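You operate a simulated robot arm through the tools that you are given. There is no shell and no other tool. Be economical: measure what you need, move in short steps, check, and stop when the job is done.

You run a simulated robot arm. Do the job below in one go: nothing can be reset, and whatever is moved stays where it is left.

TASK
Stack the yellow sandpaper roll from the top of the laminating bench on top of the red sandpaper roll. Take the beige plug from the top of the laminating bench and leave it on the upper rear shelf of the laminating bench. Take the orange tin and leave it on the red board. Take the white block and leave it on top of the teal sanding pad. Stack the carton labelled "pads" from the top of the laminating bench on top of the carton labelled "plugs". Put the wooden block from the top of the laminating bench on the green taped square. Open the right bench drawer, put the orange cloth in the inside of the right bench drawer and shut the drawer again. Any order will do. Set down upright: orange tin.

It is judged by the outcome, as a careful person would: the job done as asked, and still so three seconds after it is handed in. It fails if anything else is knocked over, pushed out of place, dropped, spilled or broken. Flat cloth is picked up by pressing the open fingertips on it (5 to 10 N) and closing them slowly along it; thin cloth reads only 2 to 8 mm in the jaws.

THE ROBOT
A 7-joint arm with a two-finger parallel gripper on a trunk, on a base that drives. Base frame: it is fixed to the floor where the robot stands at the start and does not move with it; the origin is under the middle of the robot, x ahead of it, y to its left, z up. Units: cm, degrees, N and s.
With the tool pointing down near the work surface it reaches from about 12 to 52 cm from the robot's upright axis, wherever it stands. Its first joint turns from -166.0 to 166.0 degrees. Places, roughly: beige plug (2x2x3 cm) [70, -20, 80]; brown carton, white carton, yellow carton [75, -125, 75]; green taped square (28x22 cm) [238, -398, 74]; inside of the right bench drawer [-70, -300, 70]; orange cloth (6x9x4 cm) [70, -100, 80]; orange tin (6x6x10 cm) [-70, -360, 40]; red board (9x15x2 cm) [-70, -70, 90]; right bench drawer [-70, -300, 70]; sandpaper roll [50, 25, 75]; teal sanding pad (11x11x7 cm) [180, -600, 80]; upper rear shelf of the laminating bench [70, -40, 60]; white block (11x5x4 cm) [-60, -280, 90]; wooden block (11x5x5 cm) [50, -100, 80]. Payload 3.43 kg.
The TCP is the grasp point between the finger pads, 3.4 cm short of the fingertips. In the tool frame z runs along the fingers and y along their closing line. Largest opening 12.8 cm; finger width 2.4, thickness 1.2; the body of the gripper, 4.8 by 13 cm, starts 9.6 cm behind the TCP.
Orientation is told as [roll, pitch, yaw] about the base's x, y, z axes, in that order, counted from this pose: with the fingers straight down and closing along the base's y, the tool's x points along the base's -x, its y along +y and its z along -z.

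THE INTERFACE
- The arm moves only by the tool nudge_tool. Its argument "steps" is a list of rows, each a list of 7 numbers: the shift along the tool's x, y, z in cm, then the turn, a rotation vector about the tool's x, y, z in degrees, then the opening, from 0 (shut) to 1 (fully open). In form: [[x, y, z, ax, ay, az, fingers], ...]. A call has 1 to 20 rows; each row is the pose to reach, as a shift and turn from the pose commanded when the call began, along the tool's axes at that moment. Each row takes 0.2 s and may step no farther than 5 cm and 8.6 degrees from the row before; otherwise, or with a gripper value out of range, the whole call is refused. Where a pose cannot be reached the arm comes as near as it can. A force on the tool above 40 N (or 10 N above the force at the start of the call, whichever is more), or a blocked arm, ends the call early, and 0.2 s more pass. Each finger travels about 10.8 cm/s and halts on what it meets, pressing with about 30 N; the grip force reading is that of the motor and also rises with nothing between the fingers. The clock runs only during rows and for 0.2 s after the last one: add rows that repeat a pose to give the fingers time. It gives the time, the measured TCP pose, the force on the tool (base axes), the opening and the grip force at its end, in the units of the frame above (readings bear some noise), with the torque about the TCP (base axes, N m) and any sound that the robot's microphone picked up.
- Cameras (640 x 400 px; columns grow to the right, rows downward): "scene" is now at [-2.03, 11.87, 152.74]; the picture's right is [-0.16, -0.99, 0.00], its down [-0.82, 0.13, -0.56] and it looks along [0.55, -0.09, -0.83] (base axes); focal length 214 px, centre (320, 200). "wrist" rides on the gripper at [7.6, -1.1, -16] in the tool frame; the picture's right is [0.15, 0.99, 0.00], its down [-0.88, 0.13, -0.46] and it looks along [-0.45, 0.07, 0.89] (tool axes); focal length 234 px, centre (320, 200).
- camera(camera): a new picture of that camera. It takes no simulated time.
- raise_lower(by): slides the trunk up (or, below 0, down) by that many cm; the arm and the scene camera ride with it, the base frame stays. It gives what a move gives, with no picture.
- drive_base(legs): drives the robot by 1 to 6 legs, each [ahead, left, turn to the left] in cm, cm and degrees, along the robot's own axes; the way and the turn of a leg run together, so that a leg with both is an arc; at most 150 cm and 180 degrees a leg. The arm and the cameras ride along, it lands a little off, and it stops where it bumps. It gives what a move gives.
- aim_head(pan, tilt): turns the head with the scene camera to pan (to the left, within 86 degrees either way) and tilt (down, from -29 to 69), counted from straight ahead of the robot. It gives what a move gives.
- probe_pixels(camera, pixels): for up to 12 pixels [column, row] of the newest picture of that camera ("zoom" is the newest enlarged one), the place [x, y, z] in the base frame of the surface seen there, good to about 0.3 cm, but the place of the scene camera against the robot may be out by one fixed shift of up to 2.5 cm in any direction. It takes no simulated time.
- zoom(camera, box): a new picture of the part [left, top, right, bottom] of that camera's present view, enlarged. It takes no simulated time.
- sign_off(): hands the job in; it is judged then, once.

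Work in short steps. Measure before you move; look again where a grasp or a placing could have gone wrong, and mend it. You have 322 turns and 190 pictures in all, those below and enlarged ones among them. Open the gripper and draw the arm clear of the work before you hand the job in, unless the task says otherwise; then end with one line.

The tools are called as name(argument=value, ...) on one line, values as JSON. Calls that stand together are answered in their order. nudge_tool: Moves the arm, as the interface text tells. Its arguments: {"type":"object","properties":{"steps":{"type":"array"}},"required":["steps"]} The other tools are called the same way: raise_lower (by) slides the trunk up or down; drive_base (legs) drives the base; aim_head (pan, tilt) turns the head that bears the scene camera; camera (camera) takes a picture; probe_pixels (camera, pixels) gives the place of the surface under pixels of a picture; zoom (camera, box) takes an enlarged picture of a part of a camera's view; sign_off () hands the job in.

At the start:

```text
t: 0.0
position: [32.46, -11.83, 124.18]
ee_rot: [0.0, 0.1, 0.0]
ft_force: [-0.8, -0.4, -0.7]
ft_torque: [-0.01, -0.03, 0.0]
width: 12.82
grasp_force: 0.0
trunk travel left (down, up): [-25.0, 7.4]
robot x, y, heading: [0.03, -0.1, -0.1]
head pan, tilt: [-85.9, 59.6]
```

scene: 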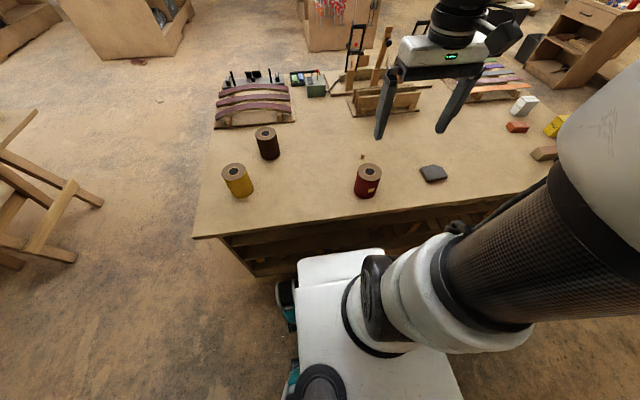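
wrist: 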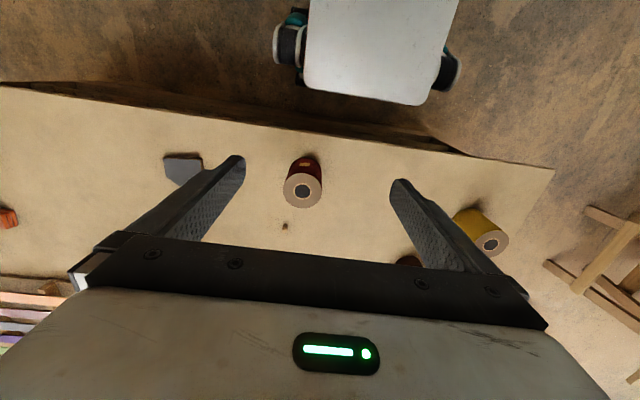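

The scene shows the yellow roll at (238,182), red roll at (367,182), brown roll (267,145), and a beige dot near (362,156). I'll probe these for positions.

probe_pixels(camera="scene", pixels=[[235, 170], [239, 190], [369, 169], [367, 190], [266, 133], [362, 156], [432, 174], [517, 127], [524, 105], [555, 126], [545, 153], [450, 210]])

probe_pixels(camera="wrist", pixels=[[302, 192], [490, 244], [285, 226], [183, 165], [8, 218], [460, 216]])

zoom(camera="scene", box=[200, 50, 460, 210])

```text
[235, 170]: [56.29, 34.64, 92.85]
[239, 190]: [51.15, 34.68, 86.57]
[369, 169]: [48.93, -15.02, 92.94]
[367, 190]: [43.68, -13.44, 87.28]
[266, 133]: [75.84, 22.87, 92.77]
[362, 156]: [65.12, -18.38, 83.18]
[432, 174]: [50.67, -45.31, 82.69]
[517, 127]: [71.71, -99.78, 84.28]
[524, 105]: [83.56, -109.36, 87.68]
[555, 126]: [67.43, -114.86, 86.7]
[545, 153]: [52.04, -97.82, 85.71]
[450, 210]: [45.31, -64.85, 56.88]
```

```text
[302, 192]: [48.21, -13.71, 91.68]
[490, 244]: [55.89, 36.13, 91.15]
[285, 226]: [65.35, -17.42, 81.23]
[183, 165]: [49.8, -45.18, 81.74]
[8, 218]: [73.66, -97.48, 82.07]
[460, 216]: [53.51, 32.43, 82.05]
```

```text
2.46 times, centred on (330, 130) of scene
```

zoom: 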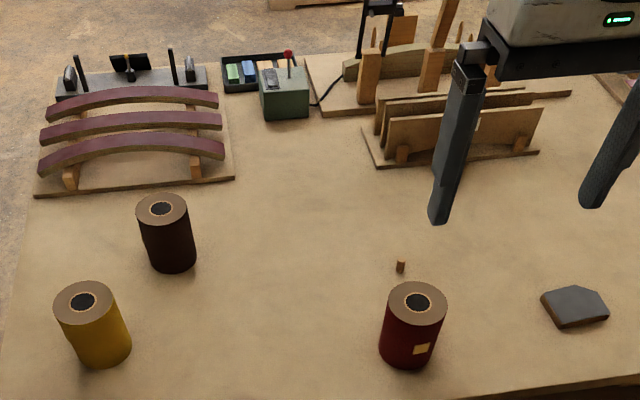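

Wrist and scene probes agree within ~1.5 cm. Now I'll probe the bench edges and look around with the head.

probe_pixels(camera="scene", pixels=[[197, 236], [350, 216], [222, 80], [270, 250], [310, 262], [330, 250], [300, 180], [480, 60]])

aim_head(pan=-60, tilt=35)

camera(camera="scene")

```text
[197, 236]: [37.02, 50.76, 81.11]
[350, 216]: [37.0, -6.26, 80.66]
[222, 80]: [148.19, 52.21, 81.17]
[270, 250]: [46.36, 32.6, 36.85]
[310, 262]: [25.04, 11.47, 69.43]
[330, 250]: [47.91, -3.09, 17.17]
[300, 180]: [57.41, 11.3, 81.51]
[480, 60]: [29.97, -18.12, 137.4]
```

```text
t: 0.9
position: [32.56, -11.83, 124.06]
ee_rot: [0.0, 0.1, -0.1]
ft_force: [0.5, 0.8, 0.2]
ft_torque: [-0.01, -0.01, 0.0]
width: 12.83
grasp_force: 0.2
trunk travel left (down, up): [-25.0, 7.4]
robot x, y, heading: [-0.19, -0.41, -0.0]
head pan, tilt: [-60.0, 35.0]
```

```text
186 pictures are left
```

scene: 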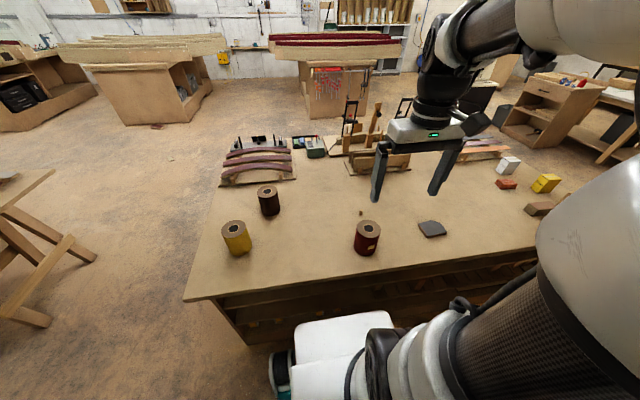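

The view hardly panned even though the pan changed by 26°; testing with pan 0 to learn how the head maps.

aim_head(pan=0, tilt=35)

camera(camera="scene")

```text
t: 2.2
position: [32.54, -11.94, 124.13]
ee_rot: [0.0, -0.1, 0.1]
ft_force: [0.9, -0.6, 0.3]
ft_torque: [0.02, -0.03, 0.04]
width: 12.8
grasp_force: 0.0
trunk travel left (down, up): [-25.0, 7.4]
robot x, y, heading: [0.1, 0.1, -0.2]
head pan, tilt: [0.0, 35.0]
```

```text
185 pictures are left
```

scene: 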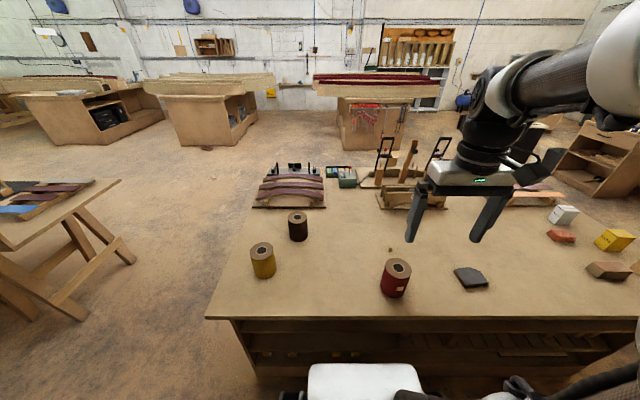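

Now it looks straight ahead. I'll try pan right to see the right side of the bench and the room.

aim_head(pan=-80, tilt=30)

camera(camera="scene")

```text
t: 3.7
position: [32.48, -11.86, 124.17]
ee_rot: [0.1, -0.1, 0.0]
ft_force: [-0.2, 0.5, -0.2]
ft_torque: [0.05, 0.05, 0.02]
width: 12.8
grasp_force: 0.1
trunk travel left (down, up): [-25.0, 7.4]
robot x, y, heading: [0.31, -0.03, -0.1]
head pan, tilt: [-80.0, 30.0]
```

```text
184 pictures are left
```

scene: 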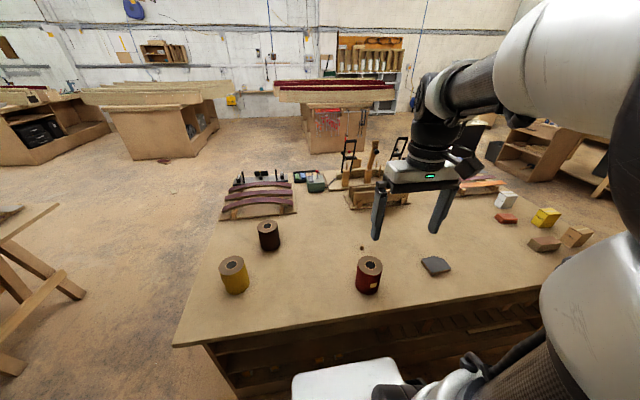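

Panning right seems limited in effect. I'll zoom in on the right side of the bench to identify items.

zoom(camera="scene", box=[440, 150, 640, 275])

probe_pixels(camera="scene", pixels=[[361, 248], [369, 260], [233, 262], [435, 264], [506, 218], [505, 196], [545, 212], [543, 243], [577, 233], [175, 346], [500, 180], [560, 270]])

```text
3.20 times, centred on (540, 212) of scene
```

zoom: 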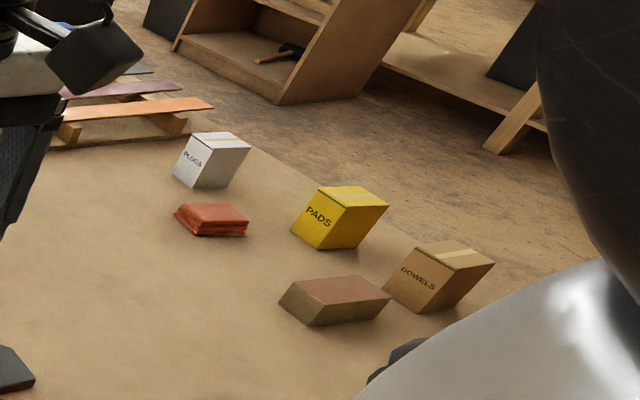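

```text
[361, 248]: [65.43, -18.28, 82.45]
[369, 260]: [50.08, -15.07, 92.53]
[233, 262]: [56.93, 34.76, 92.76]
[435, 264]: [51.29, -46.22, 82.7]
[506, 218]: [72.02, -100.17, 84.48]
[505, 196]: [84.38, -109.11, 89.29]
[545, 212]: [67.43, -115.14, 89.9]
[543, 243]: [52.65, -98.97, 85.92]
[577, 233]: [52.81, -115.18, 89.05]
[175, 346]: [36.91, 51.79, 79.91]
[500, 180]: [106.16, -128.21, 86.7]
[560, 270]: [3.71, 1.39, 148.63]
```

Labels read: white = PLUGS, yellow = PADS, brown = DOWELS. Now measure the robot base's footprint from the wrist view to know how close I can get.

probe_pixels(camera="wrist", pixels=[[310, 85], [370, 98], [425, 100], [285, 40], [455, 65], [380, 20], [340, 115], [420, 150], [450, 150], [380, 125]])

zoom(camera="scene", box=[170, 270, 490, 400])

```text
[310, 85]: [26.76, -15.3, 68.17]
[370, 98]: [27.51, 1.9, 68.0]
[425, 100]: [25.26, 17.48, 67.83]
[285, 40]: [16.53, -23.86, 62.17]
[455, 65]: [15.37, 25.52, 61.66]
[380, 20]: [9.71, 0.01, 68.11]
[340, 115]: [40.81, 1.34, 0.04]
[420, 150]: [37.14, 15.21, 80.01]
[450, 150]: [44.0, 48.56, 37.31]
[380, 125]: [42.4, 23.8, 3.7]
```

```text
2.00 times, centred on (330, 335) of scene
```

zoom: 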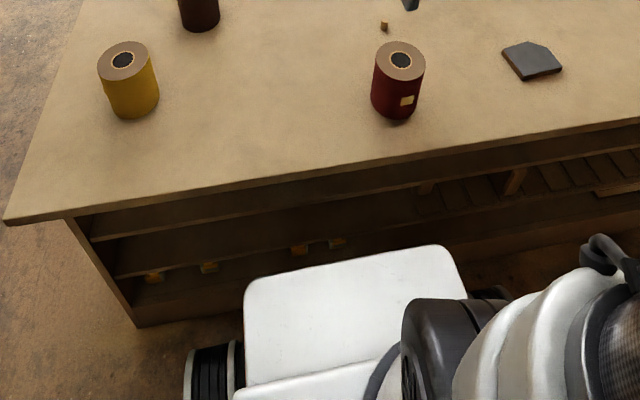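

The base top (z≈68) can slip under the bench overhang. I'll probe the shelf structure in the enlarged view.

probe_pixels(camera="zoom", pixels=[[200, 192], [150, 225], [200, 215], [170, 255], [300, 190], [300, 220], [430, 170], [470, 195], [150, 280], [510, 185], [560, 180], [110, 250]])

```text
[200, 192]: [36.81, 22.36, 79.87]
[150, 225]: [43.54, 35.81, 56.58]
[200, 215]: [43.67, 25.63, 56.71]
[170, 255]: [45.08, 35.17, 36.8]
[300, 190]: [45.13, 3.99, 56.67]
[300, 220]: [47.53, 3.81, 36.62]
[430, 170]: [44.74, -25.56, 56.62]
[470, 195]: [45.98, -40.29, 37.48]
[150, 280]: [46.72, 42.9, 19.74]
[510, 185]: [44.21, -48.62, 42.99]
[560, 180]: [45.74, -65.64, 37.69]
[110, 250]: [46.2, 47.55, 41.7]
```

Upper shelf lies at z≈56, x>43, opening ~20 cm under the top. Now drive to a spot that reaches both rolls.

drive_base(legs=[[0, 14, 0], [11, 0, 0]])

camera(camera="wrist")

```text
t: 6.6
position: [42.77, 2.26, 124.22]
ee_rot: [0.0, 0.2, 0.4]
ft_force: [0.4, 0.1, 0.4]
ft_torque: [0.01, 0.04, -0.03]
width: 12.79
grasp_force: 0.1
trunk travel left (down, up): [-25.0, 7.4]
robot x, y, heading: [9.98, 13.9, 0.1]
head pan, tilt: [-80.0, 30.0]
stopped in leg 2: the robot was blocked; the commanded pose is now the measured one
```

```text
181 pictures are left
```

wrist: 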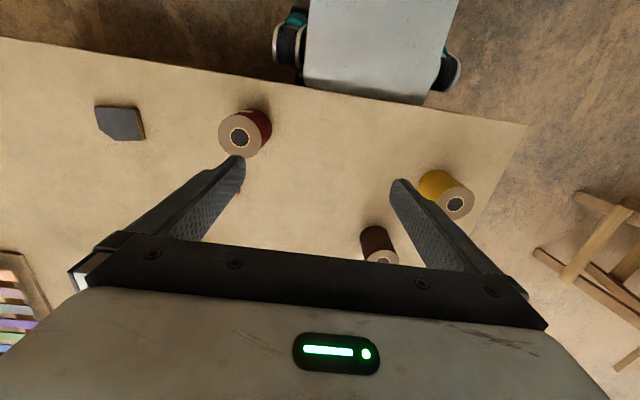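

Blocked at x≈10, so that's the closest. Probe the tops of yellow (456,203) and red (240,138) rolls.

probe_pixels(camera="wrist", pixels=[[441, 203], [471, 203], [456, 215], [450, 190], [222, 137], [258, 139], [240, 154], [240, 122], [240, 138], [440, 185]])

```text
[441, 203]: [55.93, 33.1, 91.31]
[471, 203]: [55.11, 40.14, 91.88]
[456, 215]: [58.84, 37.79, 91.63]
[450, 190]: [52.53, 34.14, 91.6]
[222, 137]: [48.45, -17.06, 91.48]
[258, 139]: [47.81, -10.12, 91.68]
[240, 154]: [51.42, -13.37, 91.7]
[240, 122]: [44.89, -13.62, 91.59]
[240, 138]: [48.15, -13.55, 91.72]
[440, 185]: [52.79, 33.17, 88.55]
```

Yellow centre ≈(55.6,36.5), red ≈(48.15,-13.55), tops 91.6. Move above the yellow roll at z≈106.

nudge_tool(steps=[[-1.4, 3.8, 2, 0, 0, 0, 1], [-2.8, 7.6, 4, 0, 0, 0, 1], [-4.3, 11.4, 6, 0, 0, 0, 1], [-5.7, 15.2, 8, 0, 0, 0, 1], [-7.1, 19, 10, 0, 0, 0, 1], [-8.5, 22.8, 12, 0, 0, 0, 1], [-10, 26.6, 14, 0, 0, 0, 1], [-11.4, 30.4, 16, 0, 0, 0, 1], [-12.8, 34.2, 18, 0, 0, 0, 1], [-12.8, 34.2, 18, 0, 0, 0, 1]])

camera(camera="wrist")

```text
t: 8.8
position: [55.47, 36.4, 106.05]
ee_rot: [0.0, 0.0, 0.2]
ft_force: [-0.3, 0.3, 0.6]
ft_torque: [0.0, 0.01, -0.02]
width: 12.81
grasp_force: 0.1
trunk travel left (down, up): [-25.0, 7.4]
robot x, y, heading: [10.48, 13.85, -0.2]
head pan, tilt: [-80.0, 30.0]
```

```text
180 pictures are left
```

wrist: 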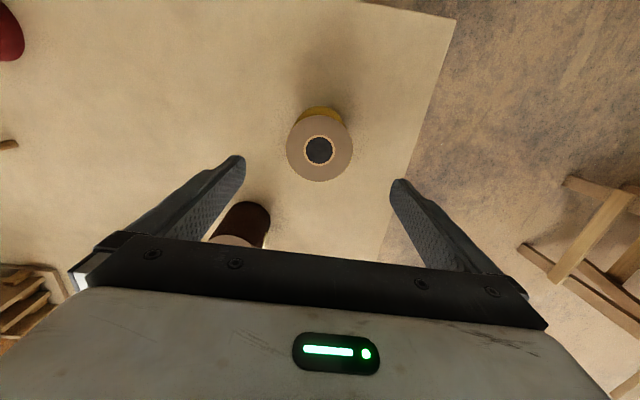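

Centred over the yellow roll; descend to z≈87 and close gently.

nudge_tool(steps=[[0, 0, 5, 0, 0, 0, 1], [0, 0, 10, 0, 0, 0, 1], [0, 0, 14, 0, 0, 0, 1], [0, 0, 17, 0, 0, 0, 1], [0, 0, 19, 0, 0, 0, 1], [0, 0, 19, 0, 0, 0, 0.8], [0, 0, 19, 0, 0, 0, 0.65], [0, 0, 19, 0, 0, 0, 0.55], [0, 0, 19, 0, 0, 0, 0.5], [0, 0, 19, 0, 0, 0, 0.45], [0, 0, 19, 0, 0, 0, 0.45]])

```text
t: 11.2
position: [55.26, 36.33, 87.09]
ee_rot: [0.0, 0.1, 0.2]
ft_force: [0.6, -0.8, 0.1]
ft_torque: [-0.03, -0.22, -0.08]
width: 8.93
grasp_force: 30.4
trunk travel left (down, up): [-25.0, 7.4]
robot x, y, heading: [10.11, 14.12, 0.1]
head pan, tilt: [-80.0, 30.0]
```

It grips at 8.9 cm with 30 N. Lift and check.

nudge_tool(steps=[[0, 0, -2, 0, 0, 0, 0.45], [0, 0, -6, 0, 0, 0, 0.45], [0, 0, -10, 0, 0, 0, 0.45], [0, 0, -15, 0, 0, 0, 0.45], [0, 0, -19, 0, 0, 0, 0.45]])

camera(camera="wrist")

```text
t: 12.4
position: [55.26, 36.36, 106.17]
ee_rot: [0.0, 0.0, 0.2]
ft_force: [-0.2, -0.3, -6.6]
ft_torque: [0.03, 0.03, 0.0]
width: 8.93
grasp_force: 29.7
trunk travel left (down, up): [-25.0, 7.4]
robot x, y, heading: [10.13, 13.7, -0.0]
head pan, tilt: [-80.0, 30.0]
```

```text
179 pictures are left
```

wrist: 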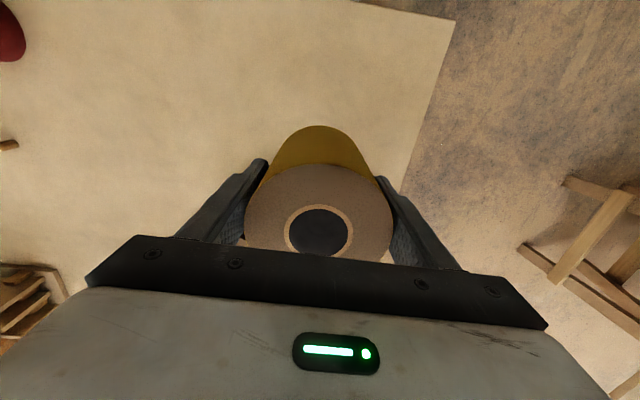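

Held and centred. Carry it to over the red roll at (48.1,-13.45).

nudge_tool(steps=[[0.6, -4.2, 0, 0, 0, 0, 0.45], [1.2, -8.3, 0, 0, 0, 0, 0.45], [1.8, -12.5, 0, 0, 0, 0, 0.45], [2.4, -16.6, 0, 0, 0, 0, 0.45], [3, -20.8, 0, 0, 0, 0, 0.45], [3.6, -25, 0, 0, 0, 0, 0.45], [4.2, -29.1, 0, 0, 0, 0, 0.45], [4.8, -33.3, 0, 0, 0, 0, 0.45], [5.4, -37.4, 0, 0, 0, 0, 0.45], [6, -41.6, 0, 0, 0, 0, 0.45], [6.6, -45.7, 0, 0, 0, 0, 0.45], [7.2, -49.8, 0, 0, 0, 0, 0.45], [7.2, -49.8, 0, 0, 0, 0, 0.45], [7.2, -49.8, 0, 0, 0, 0, 0.45]])

camera(camera="scene")

camera(camera="wrist")

```text
t: 15.4
position: [48.35, -13.38, 106.29]
ee_rot: [0.0, 0.0, 0.2]
ft_force: [1.0, 0.0, -5.9]
ft_torque: [-0.02, 0.05, 0.02]
width: 8.93
grasp_force: 30.3
trunk travel left (down, up): [-25.0, 7.4]
robot x, y, heading: [9.92, 14.0, -0.3]
head pan, tilt: [-80.0, 30.0]
```

```text
178 pictures are left
```

scene: 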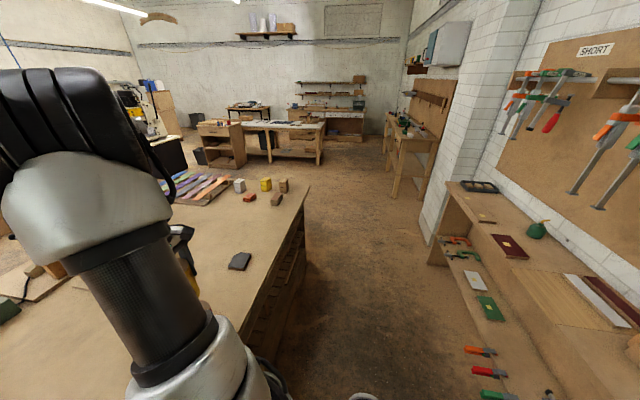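

```text
177 pictures are left
```

wrist: 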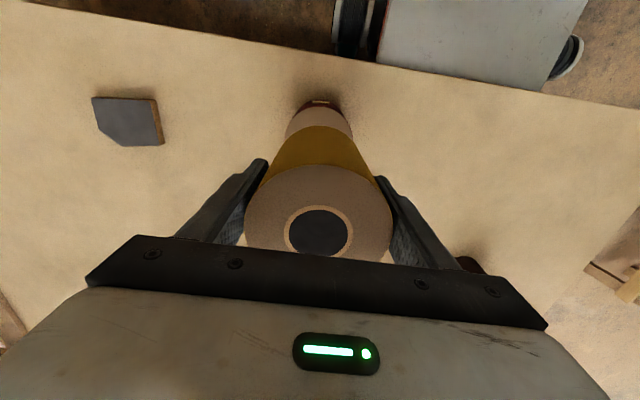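

Aligned (red rim visible centred at column 320). Lower slowly toward z≈97.5.

nudge_tool(steps=[[0.2, 0, 3, 0, 0, 0, 0.45], [0.2, 0, 6, 0, 0, 0, 0.45], [0.2, 0, 7.5, 0, 0, 0, 0.45], [0.2, 0, 8.2, 0, 0, 0, 0.45], [0.2, 0, 8.5, 0, 0, 0, 0.45], [0.2, 0, 8.5, 0, 0, 0, 0.45]])

```text
t: 16.5
position: [48.13, -13.52, 98.44]
ee_rot: [0.0, -0.4, 0.2]
ft_force: [-5.5, 2.3, 19.3]
ft_torque: [1.03, 0.18, 0.16]
width: 8.91
grasp_force: 30.6
trunk travel left (down, up): [-25.0, 7.4]
robot x, y, heading: [9.92, 14.18, 0.2]
head pan, tilt: [-80.0, 30.0]
stopped in row 5: the force on the tool passed its limit at 56 N (the readings are from after the stop); the commanded pose is now the measured one
```

Contact at z≈98.4, consistent with an 11.4 cm roll on table z≈80. Relieve the pressing slightly and open.

nudge_tool(steps=[[0, 0, -0.2, 0, 0, 0, 0.45], [0, 0, -0.2, 0, 0, 0, 0.6], [0, 0, -0.2, 0, 0, 0, 0.72], [0, 0, -0.2, 0, 0, 0, 0.85], [0, 0, -0.2, 0, 0, 0, 1], [0, 0, -0.2, 0, 0, 0, 1], [0, 0, -4, 0, 0, 0, 1], [0, 0, -8, 0, 0, 0, 1], [0, 0, -12, 0, 0, 0, 1], [0, 0, -16, 0, 0, 0, 1]])

camera(camera="wrist")

```text
t: 18.7
position: [48.17, -13.45, 114.23]
ee_rot: [0.0, -0.2, 0.1]
ft_force: [0.5, -0.4, 0.2]
ft_torque: [-0.01, 0.02, -0.03]
width: 12.82
grasp_force: 0.0
trunk travel left (down, up): [-25.0, 7.4]
robot x, y, heading: [10.05, 13.71, 0.2]
head pan, tilt: [-80.0, 30.0]
```

```text
176 pictures are left
```

wrist: 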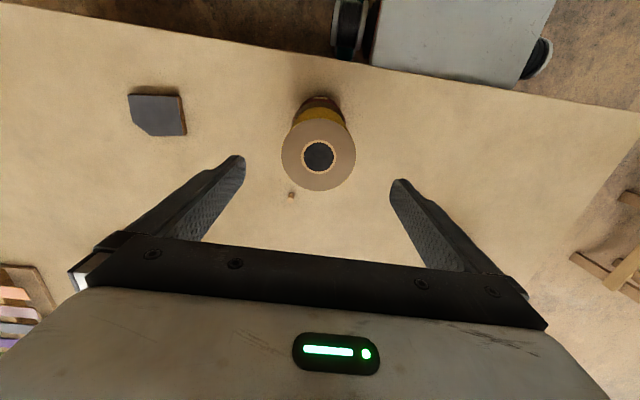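

The stack stands. Now the plug at pixel (291,196); zoom and probe it.

zoom(camera="wrist", box=[251, 171, 331, 221])

probe_pixels(camera="zoom", pixels=[[305, 190], [320, 185], [330, 180], [320, 215], [345, 205], [318, 170]])

```text
8.00 times, centred on (291, 196) of wrist
```

zoom: 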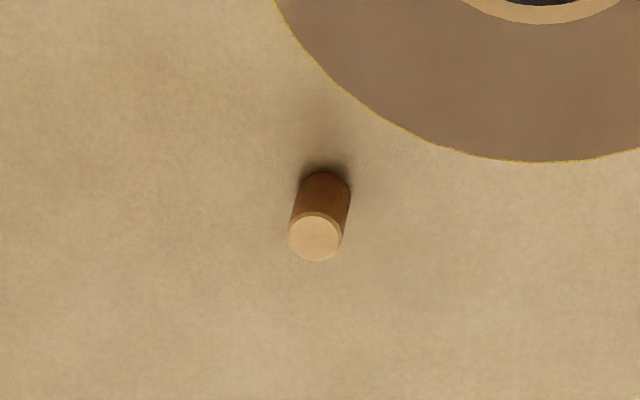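

```text
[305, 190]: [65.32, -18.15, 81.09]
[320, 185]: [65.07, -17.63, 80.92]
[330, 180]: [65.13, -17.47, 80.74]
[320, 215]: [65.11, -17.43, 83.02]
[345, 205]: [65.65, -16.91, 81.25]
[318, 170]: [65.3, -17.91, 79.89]
```

Plug is a standing cylinder at ≈(65.9,-17.6), z 80–83. I'll reposition to the right so the arm passes the stack's side.

drive_base(legs=[[-2, 0, 0], [0, -51, 0], [1.5, 0, 0]])

aim_head(pan=0, tilt=50)

camera(camera="scene")

```text
t: 24.9
position: [47.9, -64.37, 114.05]
ee_rot: [-0.1, -0.3, 0.1]
ft_force: [0.7, -0.1, 0.3]
ft_torque: [0.02, -0.01, -0.02]
width: 12.8
grasp_force: 0.0
trunk travel left (down, up): [-25.0, 7.4]
robot x, y, heading: [9.66, -37.31, 0.2]
head pan, tilt: [-80.0, 30.0]
```

```text
t: 26.4
position: [47.76, -64.48, 114.23]
ee_rot: [-0.2, -0.3, 0.2]
ft_force: [0.0, -0.4, -0.2]
ft_torque: [0.01, -0.03, 0.04]
width: 12.77
grasp_force: 0.1
trunk travel left (down, up): [-25.0, 7.4]
robot x, y, heading: [9.62, -37.23, 0.0]
head pan, tilt: [0.0, 50.0]
```

```text
174 pictures are left
```

scene: 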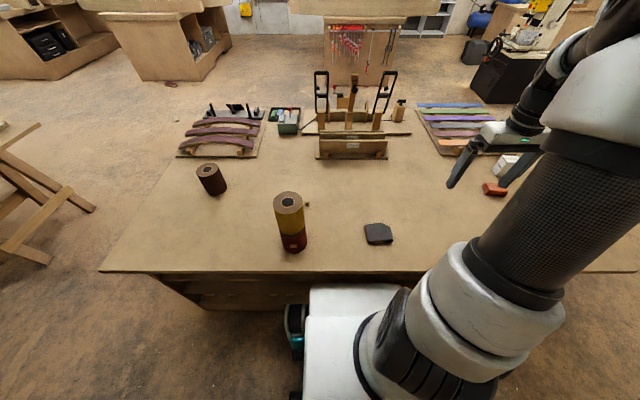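

Move to a hover at (57,-30,108), yawing 18° toward the approach direction and narrowing the fingers.

nudge_tool(steps=[[-1.2, 4.3, 0.8, 0, 0, -2.3, 0.9], [-2.4, 8.6, 1.5, 0, 0, -4.5, 0.8], [-3.5, 12.9, 2.3, 0, 0, -6.8, 0.7], [-4.7, 17.2, 3, 0, 0, -9, 0.6], [-5.9, 21.5, 3.8, 0, 0, -11.3, 0.5], [-7, 25.8, 4.5, 0, 0, -13.5, 0.4], [-8.2, 30.1, 5.3, 0, 0, -15.8, 0.4], [-9.3, 34.4, 6, 0, 0, -18, 0.4], [-9.3, 34.4, 6, 0, 0, -18, 0.4]])

raise_lower(by=-8)

```text
t: 28.4
position: [57.01, -30.05, 108.06]
ee_rot: [-0.3, -0.2, 18.3]
ft_force: [0.4, 0.2, -0.2]
ft_torque: [0.0, -0.01, 0.0]
width: 5.13
grasp_force: 0.0
trunk travel left (down, up): [-25.0, 7.4]
robot x, y, heading: [9.5, -37.2, 0.2]
head pan, tilt: [0.0, 50.0]
```

```text
t: 29.6
position: [56.97, -30.02, 100.15]
ee_rot: [-0.2, -0.2, 18.2]
ft_force: [-0.2, -0.6, -0.9]
ft_torque: [-0.04, 0.0, 0.0]
width: 5.15
grasp_force: 0.1
trunk travel left (down, up): [-17.0, 15.4]
robot x, y, heading: [9.47, -37.08, -0.0]
head pan, tilt: [0.0, 50.0]
```

Next: tilt 15° outward while moving to a hover above the plug, to see if it's reachable there.

nudge_tool(steps=[[-2.3, 1.8, 0, 0, -3, 0, 0.4], [-4.6, 3.6, 0, 0, -6, 0, 0.4], [-7, 5.4, 1, 0, -9, 0, 0.4], [-9.3, 7.2, 3, 0, -12, 0, 0.4], [-11.67, 9.02, 5, 0, -15, 0, 0.4], [-11.67, 9.02, 6, 0, -15, 0, 0.4], [-11.67, 9.02, 6, 0, -15, 0, 0.4]])

camera(camera="wrist")

camera(camera="scene")

```text
t: 31.2
position: [65.2, -17.8, 93.97]
ee_rot: [-0.2, -15.1, 18.4]
ft_force: [-0.5, 0.3, -0.2]
ft_torque: [0.0, -0.04, 0.01]
width: 5.11
grasp_force: 0.0
trunk travel left (down, up): [-17.0, 15.4]
robot x, y, heading: [9.47, -37.03, 0.1]
head pan, tilt: [0.0, 50.0]
```

```text
173 pictures are left
```

wrist: 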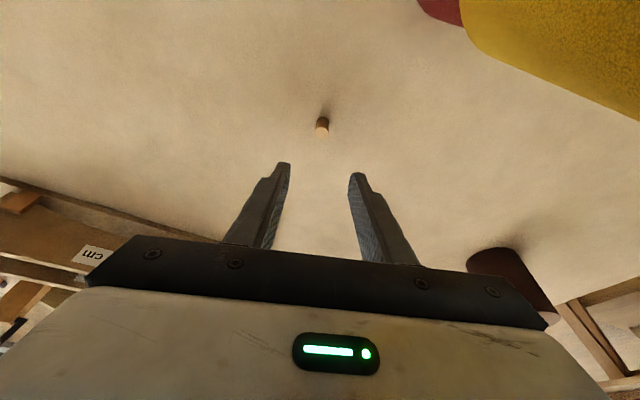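

```text
172 pictures are left
```

scene: 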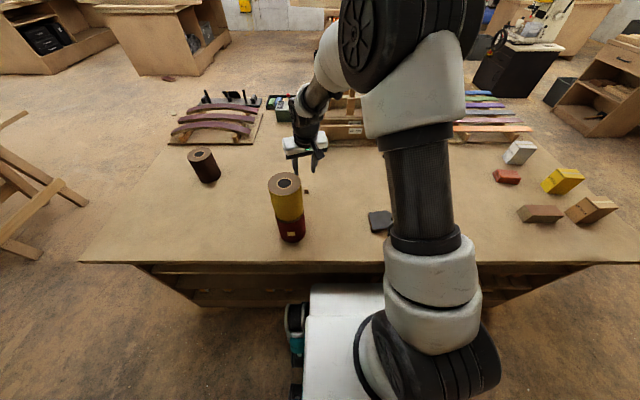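

Reachable, arm arcs above. Refine the plug position from this closer view at (322,126).

probe_pixels(camera="wrist", pixels=[[318, 121], [326, 121], [322, 124], [322, 131], [323, 135], [322, 145]])

```text
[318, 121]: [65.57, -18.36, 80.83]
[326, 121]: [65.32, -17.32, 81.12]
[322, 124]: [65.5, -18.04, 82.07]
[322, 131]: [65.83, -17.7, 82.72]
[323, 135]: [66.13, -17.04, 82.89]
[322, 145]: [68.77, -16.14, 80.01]
```

Descend straight onto the plug.

nudge_tool(steps=[[1.0, 0, 4.3, 0, 0, 0, 0.4], [1.9, 0, 8, 0, 0, 0, 0.4], [2.25, -0.1, 9.5, 0, 0, 0, 0.4], [2.25, -0.1, 9.5, 0, 0, 0, 0.4]])

camera(camera="wrist")

```text
t: 32.2
position: [65.7, -17.91, 84.38]
ee_rot: [-0.2, -15.1, 18.3]
ft_force: [-0.1, -0.1, 0.9]
ft_torque: [0.0, -0.02, -0.01]
width: 5.12
grasp_force: 0.1
trunk travel left (down, up): [-17.0, 15.4]
robot x, y, heading: [9.51, -36.87, 0.1]
head pan, tilt: [0.0, 50.0]
```

```text
171 pictures are left
```

wrist: 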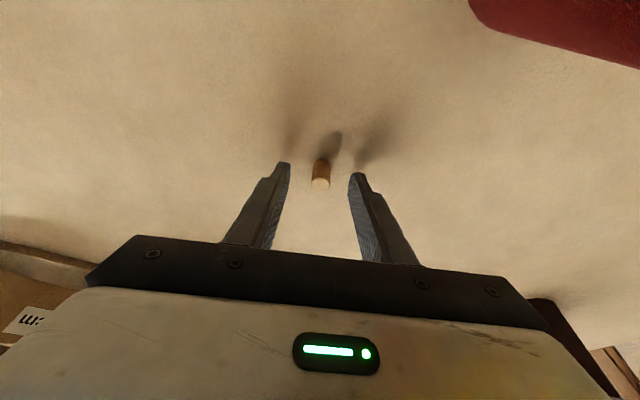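

The plug sits between the fingertips. Close slowly.

nudge_tool(steps=[[0, 0, 0.1, 0, 0, 0, 0.3], [0, 0, 0.1, 0, 0, 0, 0.22], [0, 0, 0.1, 0, 0, 0, 0.15], [0, 0, 0.1, 0, 0, 0, 0.1], [0, 0, 0.1, 0, 0, 0, 0.06], [0, 0, 0.1, 0, 0, 0, 0.06]])

camera(camera="wrist")

```text
t: 33.6
position: [65.68, -17.76, 84.28]
ee_rot: [-0.2, -15.2, 18.3]
ft_force: [-0.5, 0.2, 0.7]
ft_torque: [-0.01, 0.0, -0.03]
width: 1.05
grasp_force: 29.7
trunk travel left (down, up): [-17.0, 15.4]
robot x, y, heading: [9.39, -37.42, 0.0]
head pan, tilt: [0.0, 50.0]
```

```text
170 pictures are left
```

wrist: 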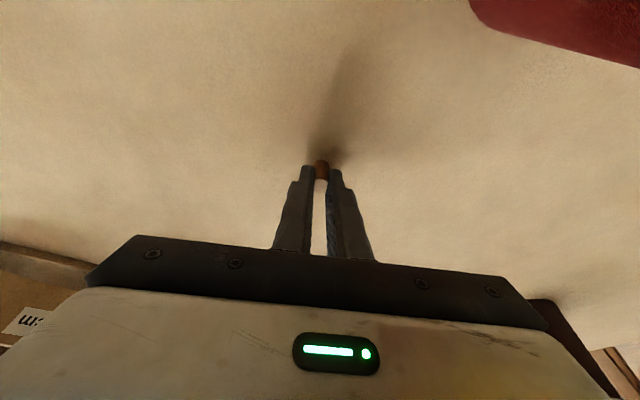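

Plug gripped. Lift, move away from the stack, and check.

nudge_tool(steps=[[-1, 0, -3.9, 0, 0, 0, 0.05], [-2.1, 0, -7.8, 0, 0, 0, 0.05], [-3.1, 0, -11.6, 0, 0, 0, 0.05], [-3.1, -4.5, -11.6, 0, 0, 0, 0.05], [-3.1, -9, -11.6, 0, 0, 0, 0.05], [-2, -13.5, -11.6, 0, 0, 0, 0.05], [1, -17, -10.8, 0, 0, 0, 0.05], [4, -20, -10, 0, 0, 0, 0.05], [8, -22, -9, 0, 0, 0, 0.05]])

camera(camera="wrist")

```text
t: 35.6
position: [62.96, -41.82, 90.78]
ee_rot: [-0.2, -15.4, 18.3]
ft_force: [0.1, -0.1, 0.4]
ft_torque: [-0.02, 0.02, -0.01]
width: 1.12
grasp_force: 29.7
trunk travel left (down, up): [-17.0, 15.4]
robot x, y, heading: [9.61, -37.15, 0.1]
head pan, tilt: [0.0, 50.0]
```

```text
169 pictures are left
```

wrist: 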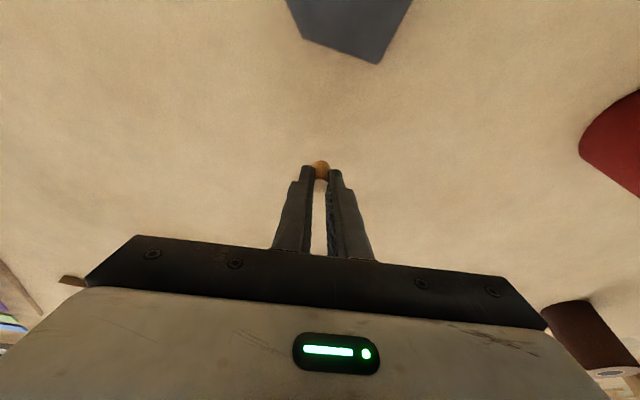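

Held. Drive back so the tool clears the bench edge.

drive_base(legs=[[-36, 0, 0]])

aim_head(pan=20, tilt=45)

camera(camera="scene")

```text
t: 37.9
position: [26.88, -41.82, 90.96]
ee_rot: [-0.2, -15.1, 18.4]
ft_force: [0.0, 0.6, 1.0]
ft_torque: [0.0, -0.01, -0.03]
width: 1.06
grasp_force: 29.8
trunk travel left (down, up): [-17.0, 15.4]
robot x, y, heading: [-26.66, -37.0, 0.0]
head pan, tilt: [0.0, 50.0]
```

```text
t: 38.8
position: [26.98, -41.85, 90.83]
ee_rot: [-0.2, -15.2, 18.4]
ft_force: [0.5, -0.4, 0.0]
ft_torque: [0.02, 0.01, -0.01]
width: 1.11
grasp_force: 29.9
trunk travel left (down, up): [-17.0, 15.4]
robot x, y, heading: [-26.49, -37.25, 0.2]
head pan, tilt: [20.0, 45.0]
```

```text
168 pictures are left
```

scene: 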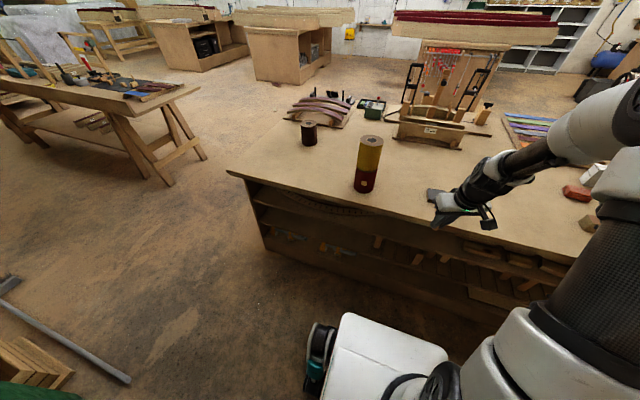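

Zoom on the shelves to see what's on the upper shelf and where there is free room.

zoom(camera="scene", box=[230, 160, 560, 330])

probe_pixels(camera="zoom", pixels=[[180, 85], [130, 80], [200, 115], [200, 105], [260, 115], [300, 120], [400, 145], [480, 160], [540, 195], [310, 108], [250, 95], [80, 90]])

```text
1.94 times, centred on (395, 245) of scene
```

zoom: 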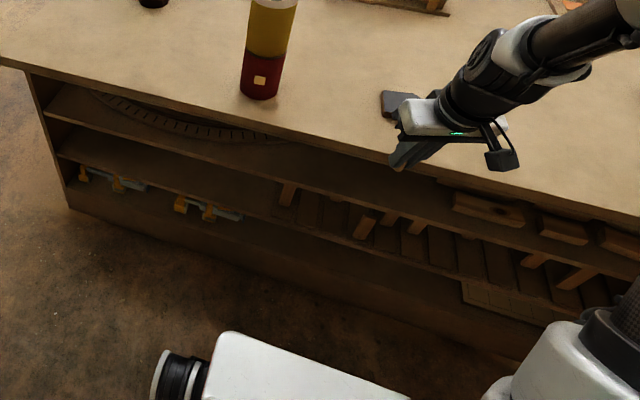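

```text
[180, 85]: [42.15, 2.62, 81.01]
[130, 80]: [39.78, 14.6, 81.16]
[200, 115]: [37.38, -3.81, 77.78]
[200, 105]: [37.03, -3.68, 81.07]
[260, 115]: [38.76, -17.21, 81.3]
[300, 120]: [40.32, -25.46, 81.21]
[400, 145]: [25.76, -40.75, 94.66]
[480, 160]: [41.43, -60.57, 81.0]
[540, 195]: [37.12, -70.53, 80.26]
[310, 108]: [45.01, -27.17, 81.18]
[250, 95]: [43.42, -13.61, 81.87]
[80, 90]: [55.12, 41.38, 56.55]
```

The upper shelf (z≈56) is clear around y −20…−45. Undo the yaw first, then tilt the tool to 60°.

nudge_tool(steps=[[0, 0, 0, 1.6, 0, 5.9, 0.05], [0, 0, 0, 3.2, 0, 11.8, 0.05], [0, 0, 0, 4.75, 0, 17.7, 0.05], [0, 0, 0, 4.75, 0, 17.7, 0.05]])

nudge_tool(steps=[[0, 0, 0, 0, -7.5, 0, 0.05], [0, 0, 0, 0, -15, 0, 0.05], [0, 0, 0, 0, -22.5, 0, 0.05], [0, 0, 0, 0, -30, 0, 0.05], [0, 0, 0, 0, -37.5, 0, 0.05], [0, 0, 0, 0, -45, 0, 0.05], [0, 0, 0, 0, -45, 0, 0.05]])

```text
t: 39.8
position: [26.93, -41.78, 90.81]
ee_rot: [-0.1, -15.3, 0.0]
ft_force: [-0.3, -0.4, 0.5]
ft_torque: [0.0, -0.02, 0.01]
width: 1.09
grasp_force: 29.7
trunk travel left (down, up): [-17.0, 15.4]
robot x, y, heading: [-26.56, -37.18, 0.2]
head pan, tilt: [20.0, 45.0]
```

```text
t: 41.4
position: [26.85, -41.67, 90.87]
ee_rot: [-0.2, -60.3, 0.3]
ft_force: [-0.1, 0.3, 0.3]
ft_torque: [-0.02, 0.0, -0.01]
width: 1.1
grasp_force: 30.0
trunk travel left (down, up): [-17.0, 15.4]
robot x, y, heading: [-26.45, -37.56, -0.1]
head pan, tilt: [20.0, 45.0]
```

Lower the trunk 17 cm, then the arm a further 9 cm in front of the bench.

raise_lower(by=-17)

nudge_tool(steps=[[2.6, 0, 1.5, 0, 0, 0, 0.05], [5.2, 0, 3, 0, 0, 0, 0.05], [7.8, 0, 4.5, 0, 0, 0, 0.05], [9.5, 0, 5.5, 0, 0, 0, 0.05], [9.5, 0, 5.5, 0, 0, 0, 0.05]])

camera(camera="scene")

camera(camera="wrist")

```text
t: 43.3
position: [26.97, -41.85, 73.84]
ee_rot: [-0.2, -60.3, 0.2]
ft_force: [-0.5, -0.5, 0.1]
ft_torque: [-0.01, -0.02, 0.01]
width: 1.08
grasp_force: 29.9
trunk travel left (down, up): [0.0, 32.4]
robot x, y, heading: [-26.25, -37.4, 0.1]
head pan, tilt: [20.0, 45.0]
```

```text
t: 44.5
position: [26.94, -41.83, 62.91]
ee_rot: [-0.4, -60.3, 0.3]
ft_force: [0.4, 0.0, -0.2]
ft_torque: [0.03, 0.02, 0.02]
width: 1.07
grasp_force: 30.0
trunk travel left (down, up): [0.0, 32.4]
robot x, y, heading: [-26.32, -37.02, 0.2]
head pan, tilt: [20.0, 45.0]
```

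```text
166 pictures are left
```

scene: 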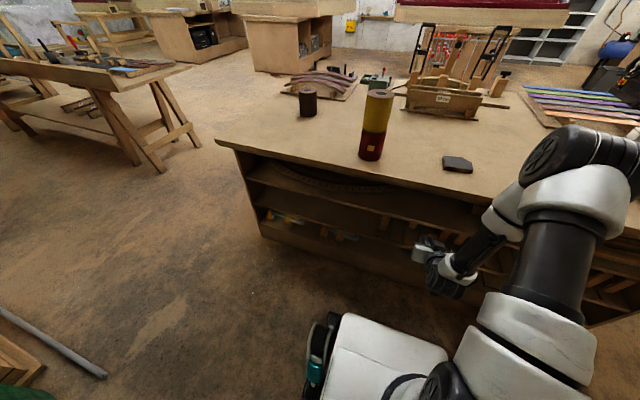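

```text
165 pictures are left
```

wrist: 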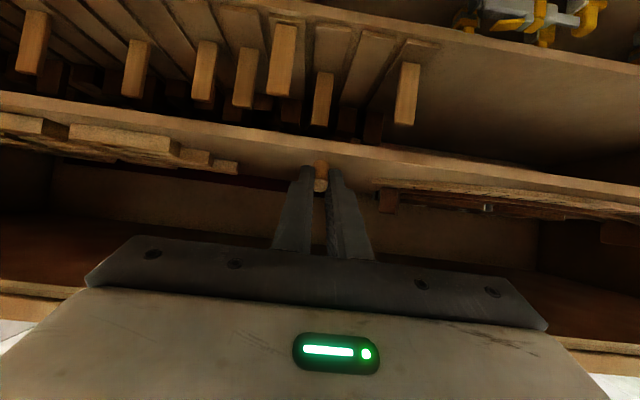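

The wrist view is upside-down: the upper-shelf edge runs around row 150, with items to left (to col 240) and right (from col 380). Probe to find the free gap.

probe_pixels(camera="wrist", pixels=[[320, 155], [320, 140], [230, 168], [180, 150], [260, 170], [285, 172], [390, 195], [370, 175], [420, 190], [270, 195], [440, 235], [40, 290]])

zoom(camera="wrist", box=[180, 110, 460, 285])

```text
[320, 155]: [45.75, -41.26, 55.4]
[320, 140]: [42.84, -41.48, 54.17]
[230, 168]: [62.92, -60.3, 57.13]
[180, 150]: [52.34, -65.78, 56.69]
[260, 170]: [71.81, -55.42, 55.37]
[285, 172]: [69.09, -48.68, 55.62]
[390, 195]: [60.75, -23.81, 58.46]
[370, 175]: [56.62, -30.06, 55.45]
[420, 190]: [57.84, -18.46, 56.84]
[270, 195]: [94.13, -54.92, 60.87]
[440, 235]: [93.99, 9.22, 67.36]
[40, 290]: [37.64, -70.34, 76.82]
```

```text
2.29 times, centred on (320, 198) of wrist
```

zoom: 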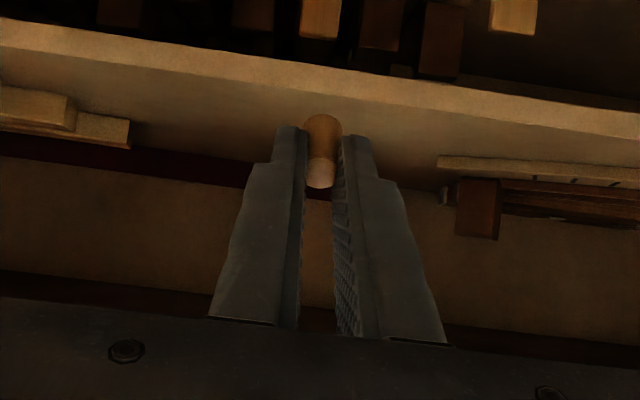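

Shelf top z=55.4, edge x≈42.8, free y −55…−25. Drive forward 15, then extend the arm.

drive_base(legs=[[15, 0, 0]])

nudge_tool(steps=[[-2, 0, 3.5, 0, 0, 0, 0.05], [-4, 0, 7, 0, 0, 0, 0.05], [-4.6, 0, 8, 0, 0, 0, 0.05], [-4.6, 0, 8, 0, 0, 0, 0.05]])

```text
t: 45.9
position: [42.04, -41.62, 63.04]
ee_rot: [-0.2, -60.3, 0.3]
ft_force: [0.5, -0.5, -0.2]
ft_torque: [0.0, -0.01, 0.01]
width: 1.09
grasp_force: 30.1
trunk travel left (down, up): [0.0, 32.4]
robot x, y, heading: [-11.56, -37.51, 0.2]
head pan, tilt: [20.0, 45.0]
```

```text
t: 46.9
position: [51.22, -41.55, 62.88]
ee_rot: [-0.2, -60.3, 0.3]
ft_force: [0.1, -0.1, -0.2]
ft_torque: [-0.01, -0.02, 0.0]
width: 1.08
grasp_force: 30.2
trunk travel left (down, up): [0.0, 32.4]
robot x, y, heading: [-11.5, -37.11, 0.2]
head pan, tilt: [20.0, 45.0]
```

Lower 4.5 cm toward the shelf in small steps.

nudge_tool(steps=[[1.7, 0, 1, 0, 0, 0, 0.05], [3, 0, 1.75, 0, 0, 0, 0.05], [3.6, 0, 2.1, 0, 0, 0, 0.05], [3.9, 0, 2.25, 0, 0, 0, 0.05], [3.9, 0, 2.25, 0, 0, 0, 0.05]])

zoom(camera="wrist", box=[180, 90, 460, 265])

```text
t: 48.0
position: [51.33, -41.65, 58.69]
ee_rot: [-0.2, -60.6, 0.4]
ft_force: [-0.4, -0.3, 14.3]
ft_torque: [-0.05, -0.33, 0.0]
width: 1.08
grasp_force: 30.1
trunk travel left (down, up): [0.0, 32.4]
robot x, y, heading: [-11.68, -37.19, 0.4]
head pan, tilt: [20.0, 45.0]
```

```text
2.29 times, centred on (320, 178) of wrist
```

zoom: 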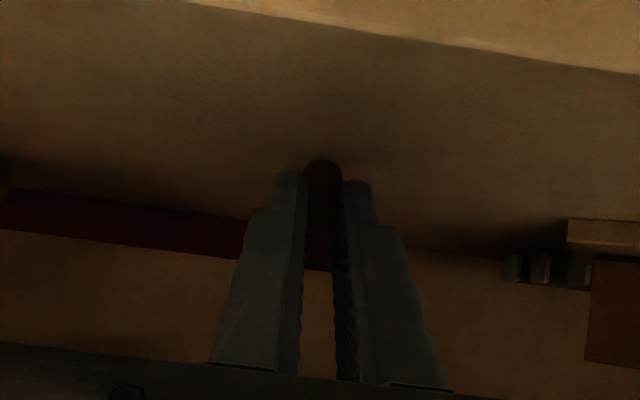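

Contact at z≈58.7 (14 N). Ease off, open gently, wait, and look before withdrawing.

nudge_tool(steps=[[-0.2, 0, -0.1, 0, 0, 0, 0.08], [-0.2, 0, -0.1, 0, 0, 0, 0.11], [-0.2, 0, -0.1, 0, 0, 0, 0.15], [-0.2, 0, -0.1, 0, 0, 0, 0.22], [-0.2, 0, -0.1, 0, 0, 0, 0.35], [-0.2, 0, -0.1, 0, 0, 0, 0.35], [-0.2, 0, -0.1, 0, 0, 0, 0.35]])

zoom(camera="wrist", box=[180, 90, 460, 265])

```text
t: 49.6
position: [51.33, -41.67, 58.57]
ee_rot: [-0.1, -60.3, 0.3]
ft_force: [-0.7, 0.2, 0.0]
ft_torque: [0.0, 0.01, 0.04]
width: 4.49
grasp_force: 0.2
trunk travel left (down, up): [0.0, 32.4]
robot x, y, heading: [-11.22, -37.06, 0.6]
head pan, tilt: [20.0, 45.0]
```

```text
2.29 times, centred on (320, 178) of wrist
```

zoom: 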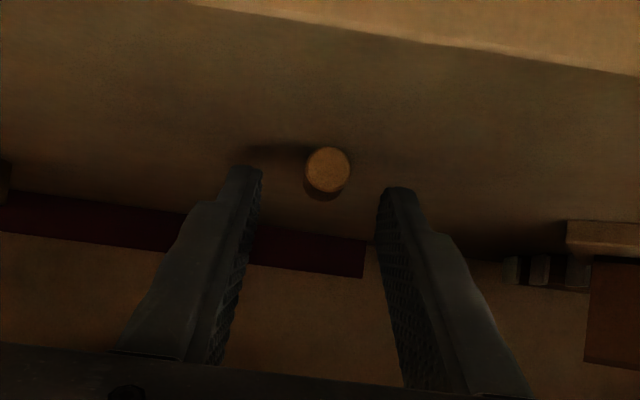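

The plug rests on the shelf between the fingers. Raise 1.5 cm and drive the robot back.

nudge_tool(steps=[[-0.8, 0, -0.5, 0, 0, 0, 0.35], [0, 0, -2.2, 0, 0, 0, 0.35], [2, 0, -5.6, 0, 0, 0, 0.35], [4, 0, -9, 0, 0, 0, 0.35]])

drive_base(legs=[[-22, 0, 0]])

zoom(camera="wrist", box=[180, 90, 460, 265])

```text
t: 50.6
position: [41.37, -41.68, 59.75]
ee_rot: [-0.3, -60.3, 0.4]
ft_force: [0.0, 0.0, -0.2]
ft_torque: [-0.01, 0.02, 0.04]
width: 4.49
grasp_force: 0.0
trunk travel left (down, up): [0.0, 32.4]
robot x, y, heading: [-11.09, -37.56, 0.2]
head pan, tilt: [20.0, 45.0]
```

```text
t: 52.3
position: [21.36, -41.82, 59.63]
ee_rot: [-0.4, -60.2, 0.5]
ft_force: [0.2, -0.3, 0.3]
ft_torque: [-0.01, 0.03, 0.01]
width: 4.49
grasp_force: 0.0
trunk travel left (down, up): [0.0, 32.4]
robot x, y, heading: [-31.62, -36.92, 0.4]
head pan, tilt: [20.0, 45.0]
stopped in leg 1: the robot was blocked; the commanded pose is now the measured one
```

```text
2.29 times, centred on (320, 178) of wrist
```

zoom: 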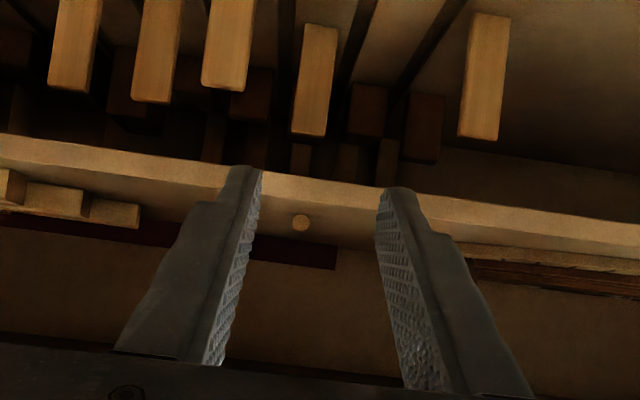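

The plug lies on the shelf. The rear bumped something (bench behind), so step forward 3 cm, raise the trunk, and right the tool.

drive_base(legs=[[3, 0, 0]])

raise_lower(by=30)

nudge_tool(steps=[[0, 0, -3, 0, 7.5, 0, 0.6], [0, 0, -6, 0, 15, 0, 1], [0, 0, -9, 0, 22.5, 0, 1], [0, 0, -12, 0, 30, 0, 1], [0, 0, -15, 0, 37.5, 0, 1], [-2, 0, -17, 0, 45, 0, 1], [-4, 0, -19, 0, 52.5, 0, 1], [-6, 0, -20, 0, 60, 0, 1], [-6, 0, -20, 0, 60, 0, 1]])

aim_head(pan=-86, tilt=25)

camera(camera="scene")

```text
t: 53.1
position: [24.35, -41.75, 59.75]
ee_rot: [-0.3, -60.3, 0.4]
ft_force: [0.0, -0.4, -0.1]
ft_torque: [0.01, -0.02, 0.01]
width: 4.49
grasp_force: 0.0
trunk travel left (down, up): [0.0, 32.4]
robot x, y, heading: [-28.44, -37.02, 0.4]
head pan, tilt: [20.0, 45.0]
```

```text
t: 56.1
position: [24.39, -41.66, 89.63]
ee_rot: [-0.3, -60.3, 0.4]
ft_force: [0.7, 1.1, 0.3]
ft_torque: [0.0, 0.0, 0.02]
width: 4.46
grasp_force: 0.0
trunk travel left (down, up): [-30.0, 2.4]
robot x, y, heading: [-28.38, -37.24, 0.4]
head pan, tilt: [20.0, 45.0]
```

```text
t: 58.1
position: [9.93, -41.7, 104.85]
ee_rot: [0.0, -0.2, 0.2]
ft_force: [-0.1, 0.2, -0.1]
ft_torque: [0.04, -0.01, 0.0]
width: 12.8
grasp_force: 0.1
trunk travel left (down, up): [-30.0, 2.4]
robot x, y, heading: [-28.99, -37.02, 0.4]
head pan, tilt: [20.0, 45.0]
```

```text
t: 59.9
position: [9.91, -41.73, 104.68]
ee_rot: [0.0, -0.3, 0.2]
ft_force: [0.1, 0.1, 0.2]
ft_torque: [-0.01, -0.02, 0.0]
width: 12.81
grasp_force: 0.1
trunk travel left (down, up): [-30.0, 2.4]
robot x, y, heading: [-28.43, -37.29, 0.2]
head pan, tilt: [-85.9, 25.0]
```

```text
160 pictures are left
```

scene: 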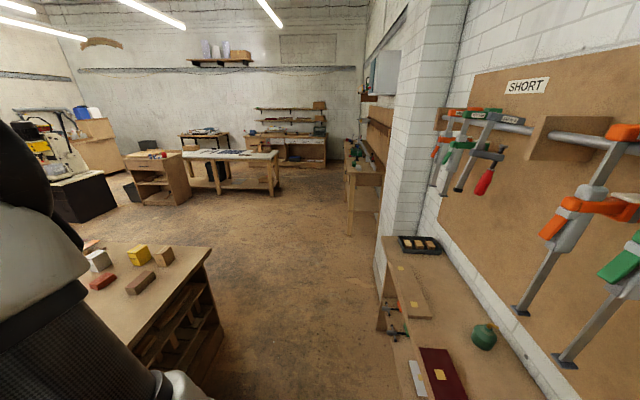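

The red board is on the wall bench at (443,378); farther benches lie toward −y. Probe key spots.

probe_pixels(camera="scene", pixels=[[440, 378], [425, 360], [385, 290], [400, 260], [205, 255], [345, 180], [357, 157], [384, 172], [235, 155], [160, 160], [290, 135], [225, 360]])

zoom(camera="scene", box=[100, 80, 420, 280])

```text
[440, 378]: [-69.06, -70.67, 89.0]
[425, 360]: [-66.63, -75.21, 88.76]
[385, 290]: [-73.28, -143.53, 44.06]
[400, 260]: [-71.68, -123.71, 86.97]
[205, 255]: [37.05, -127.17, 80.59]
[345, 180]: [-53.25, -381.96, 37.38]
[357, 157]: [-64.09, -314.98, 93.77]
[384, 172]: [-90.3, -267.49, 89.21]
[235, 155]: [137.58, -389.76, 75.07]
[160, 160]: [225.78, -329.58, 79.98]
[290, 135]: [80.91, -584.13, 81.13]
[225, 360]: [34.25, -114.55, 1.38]
```

```text
2.00 times, centred on (260, 180) of scene
```

zoom: 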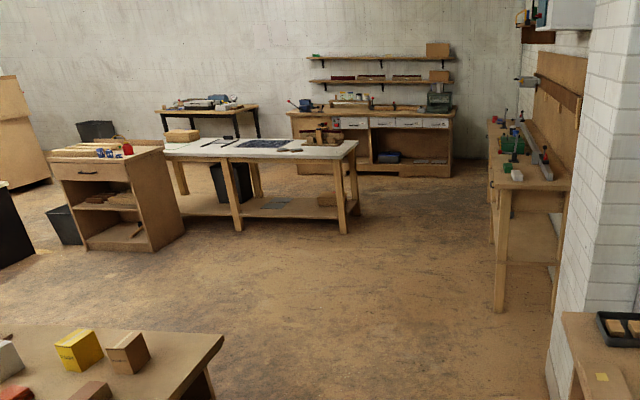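

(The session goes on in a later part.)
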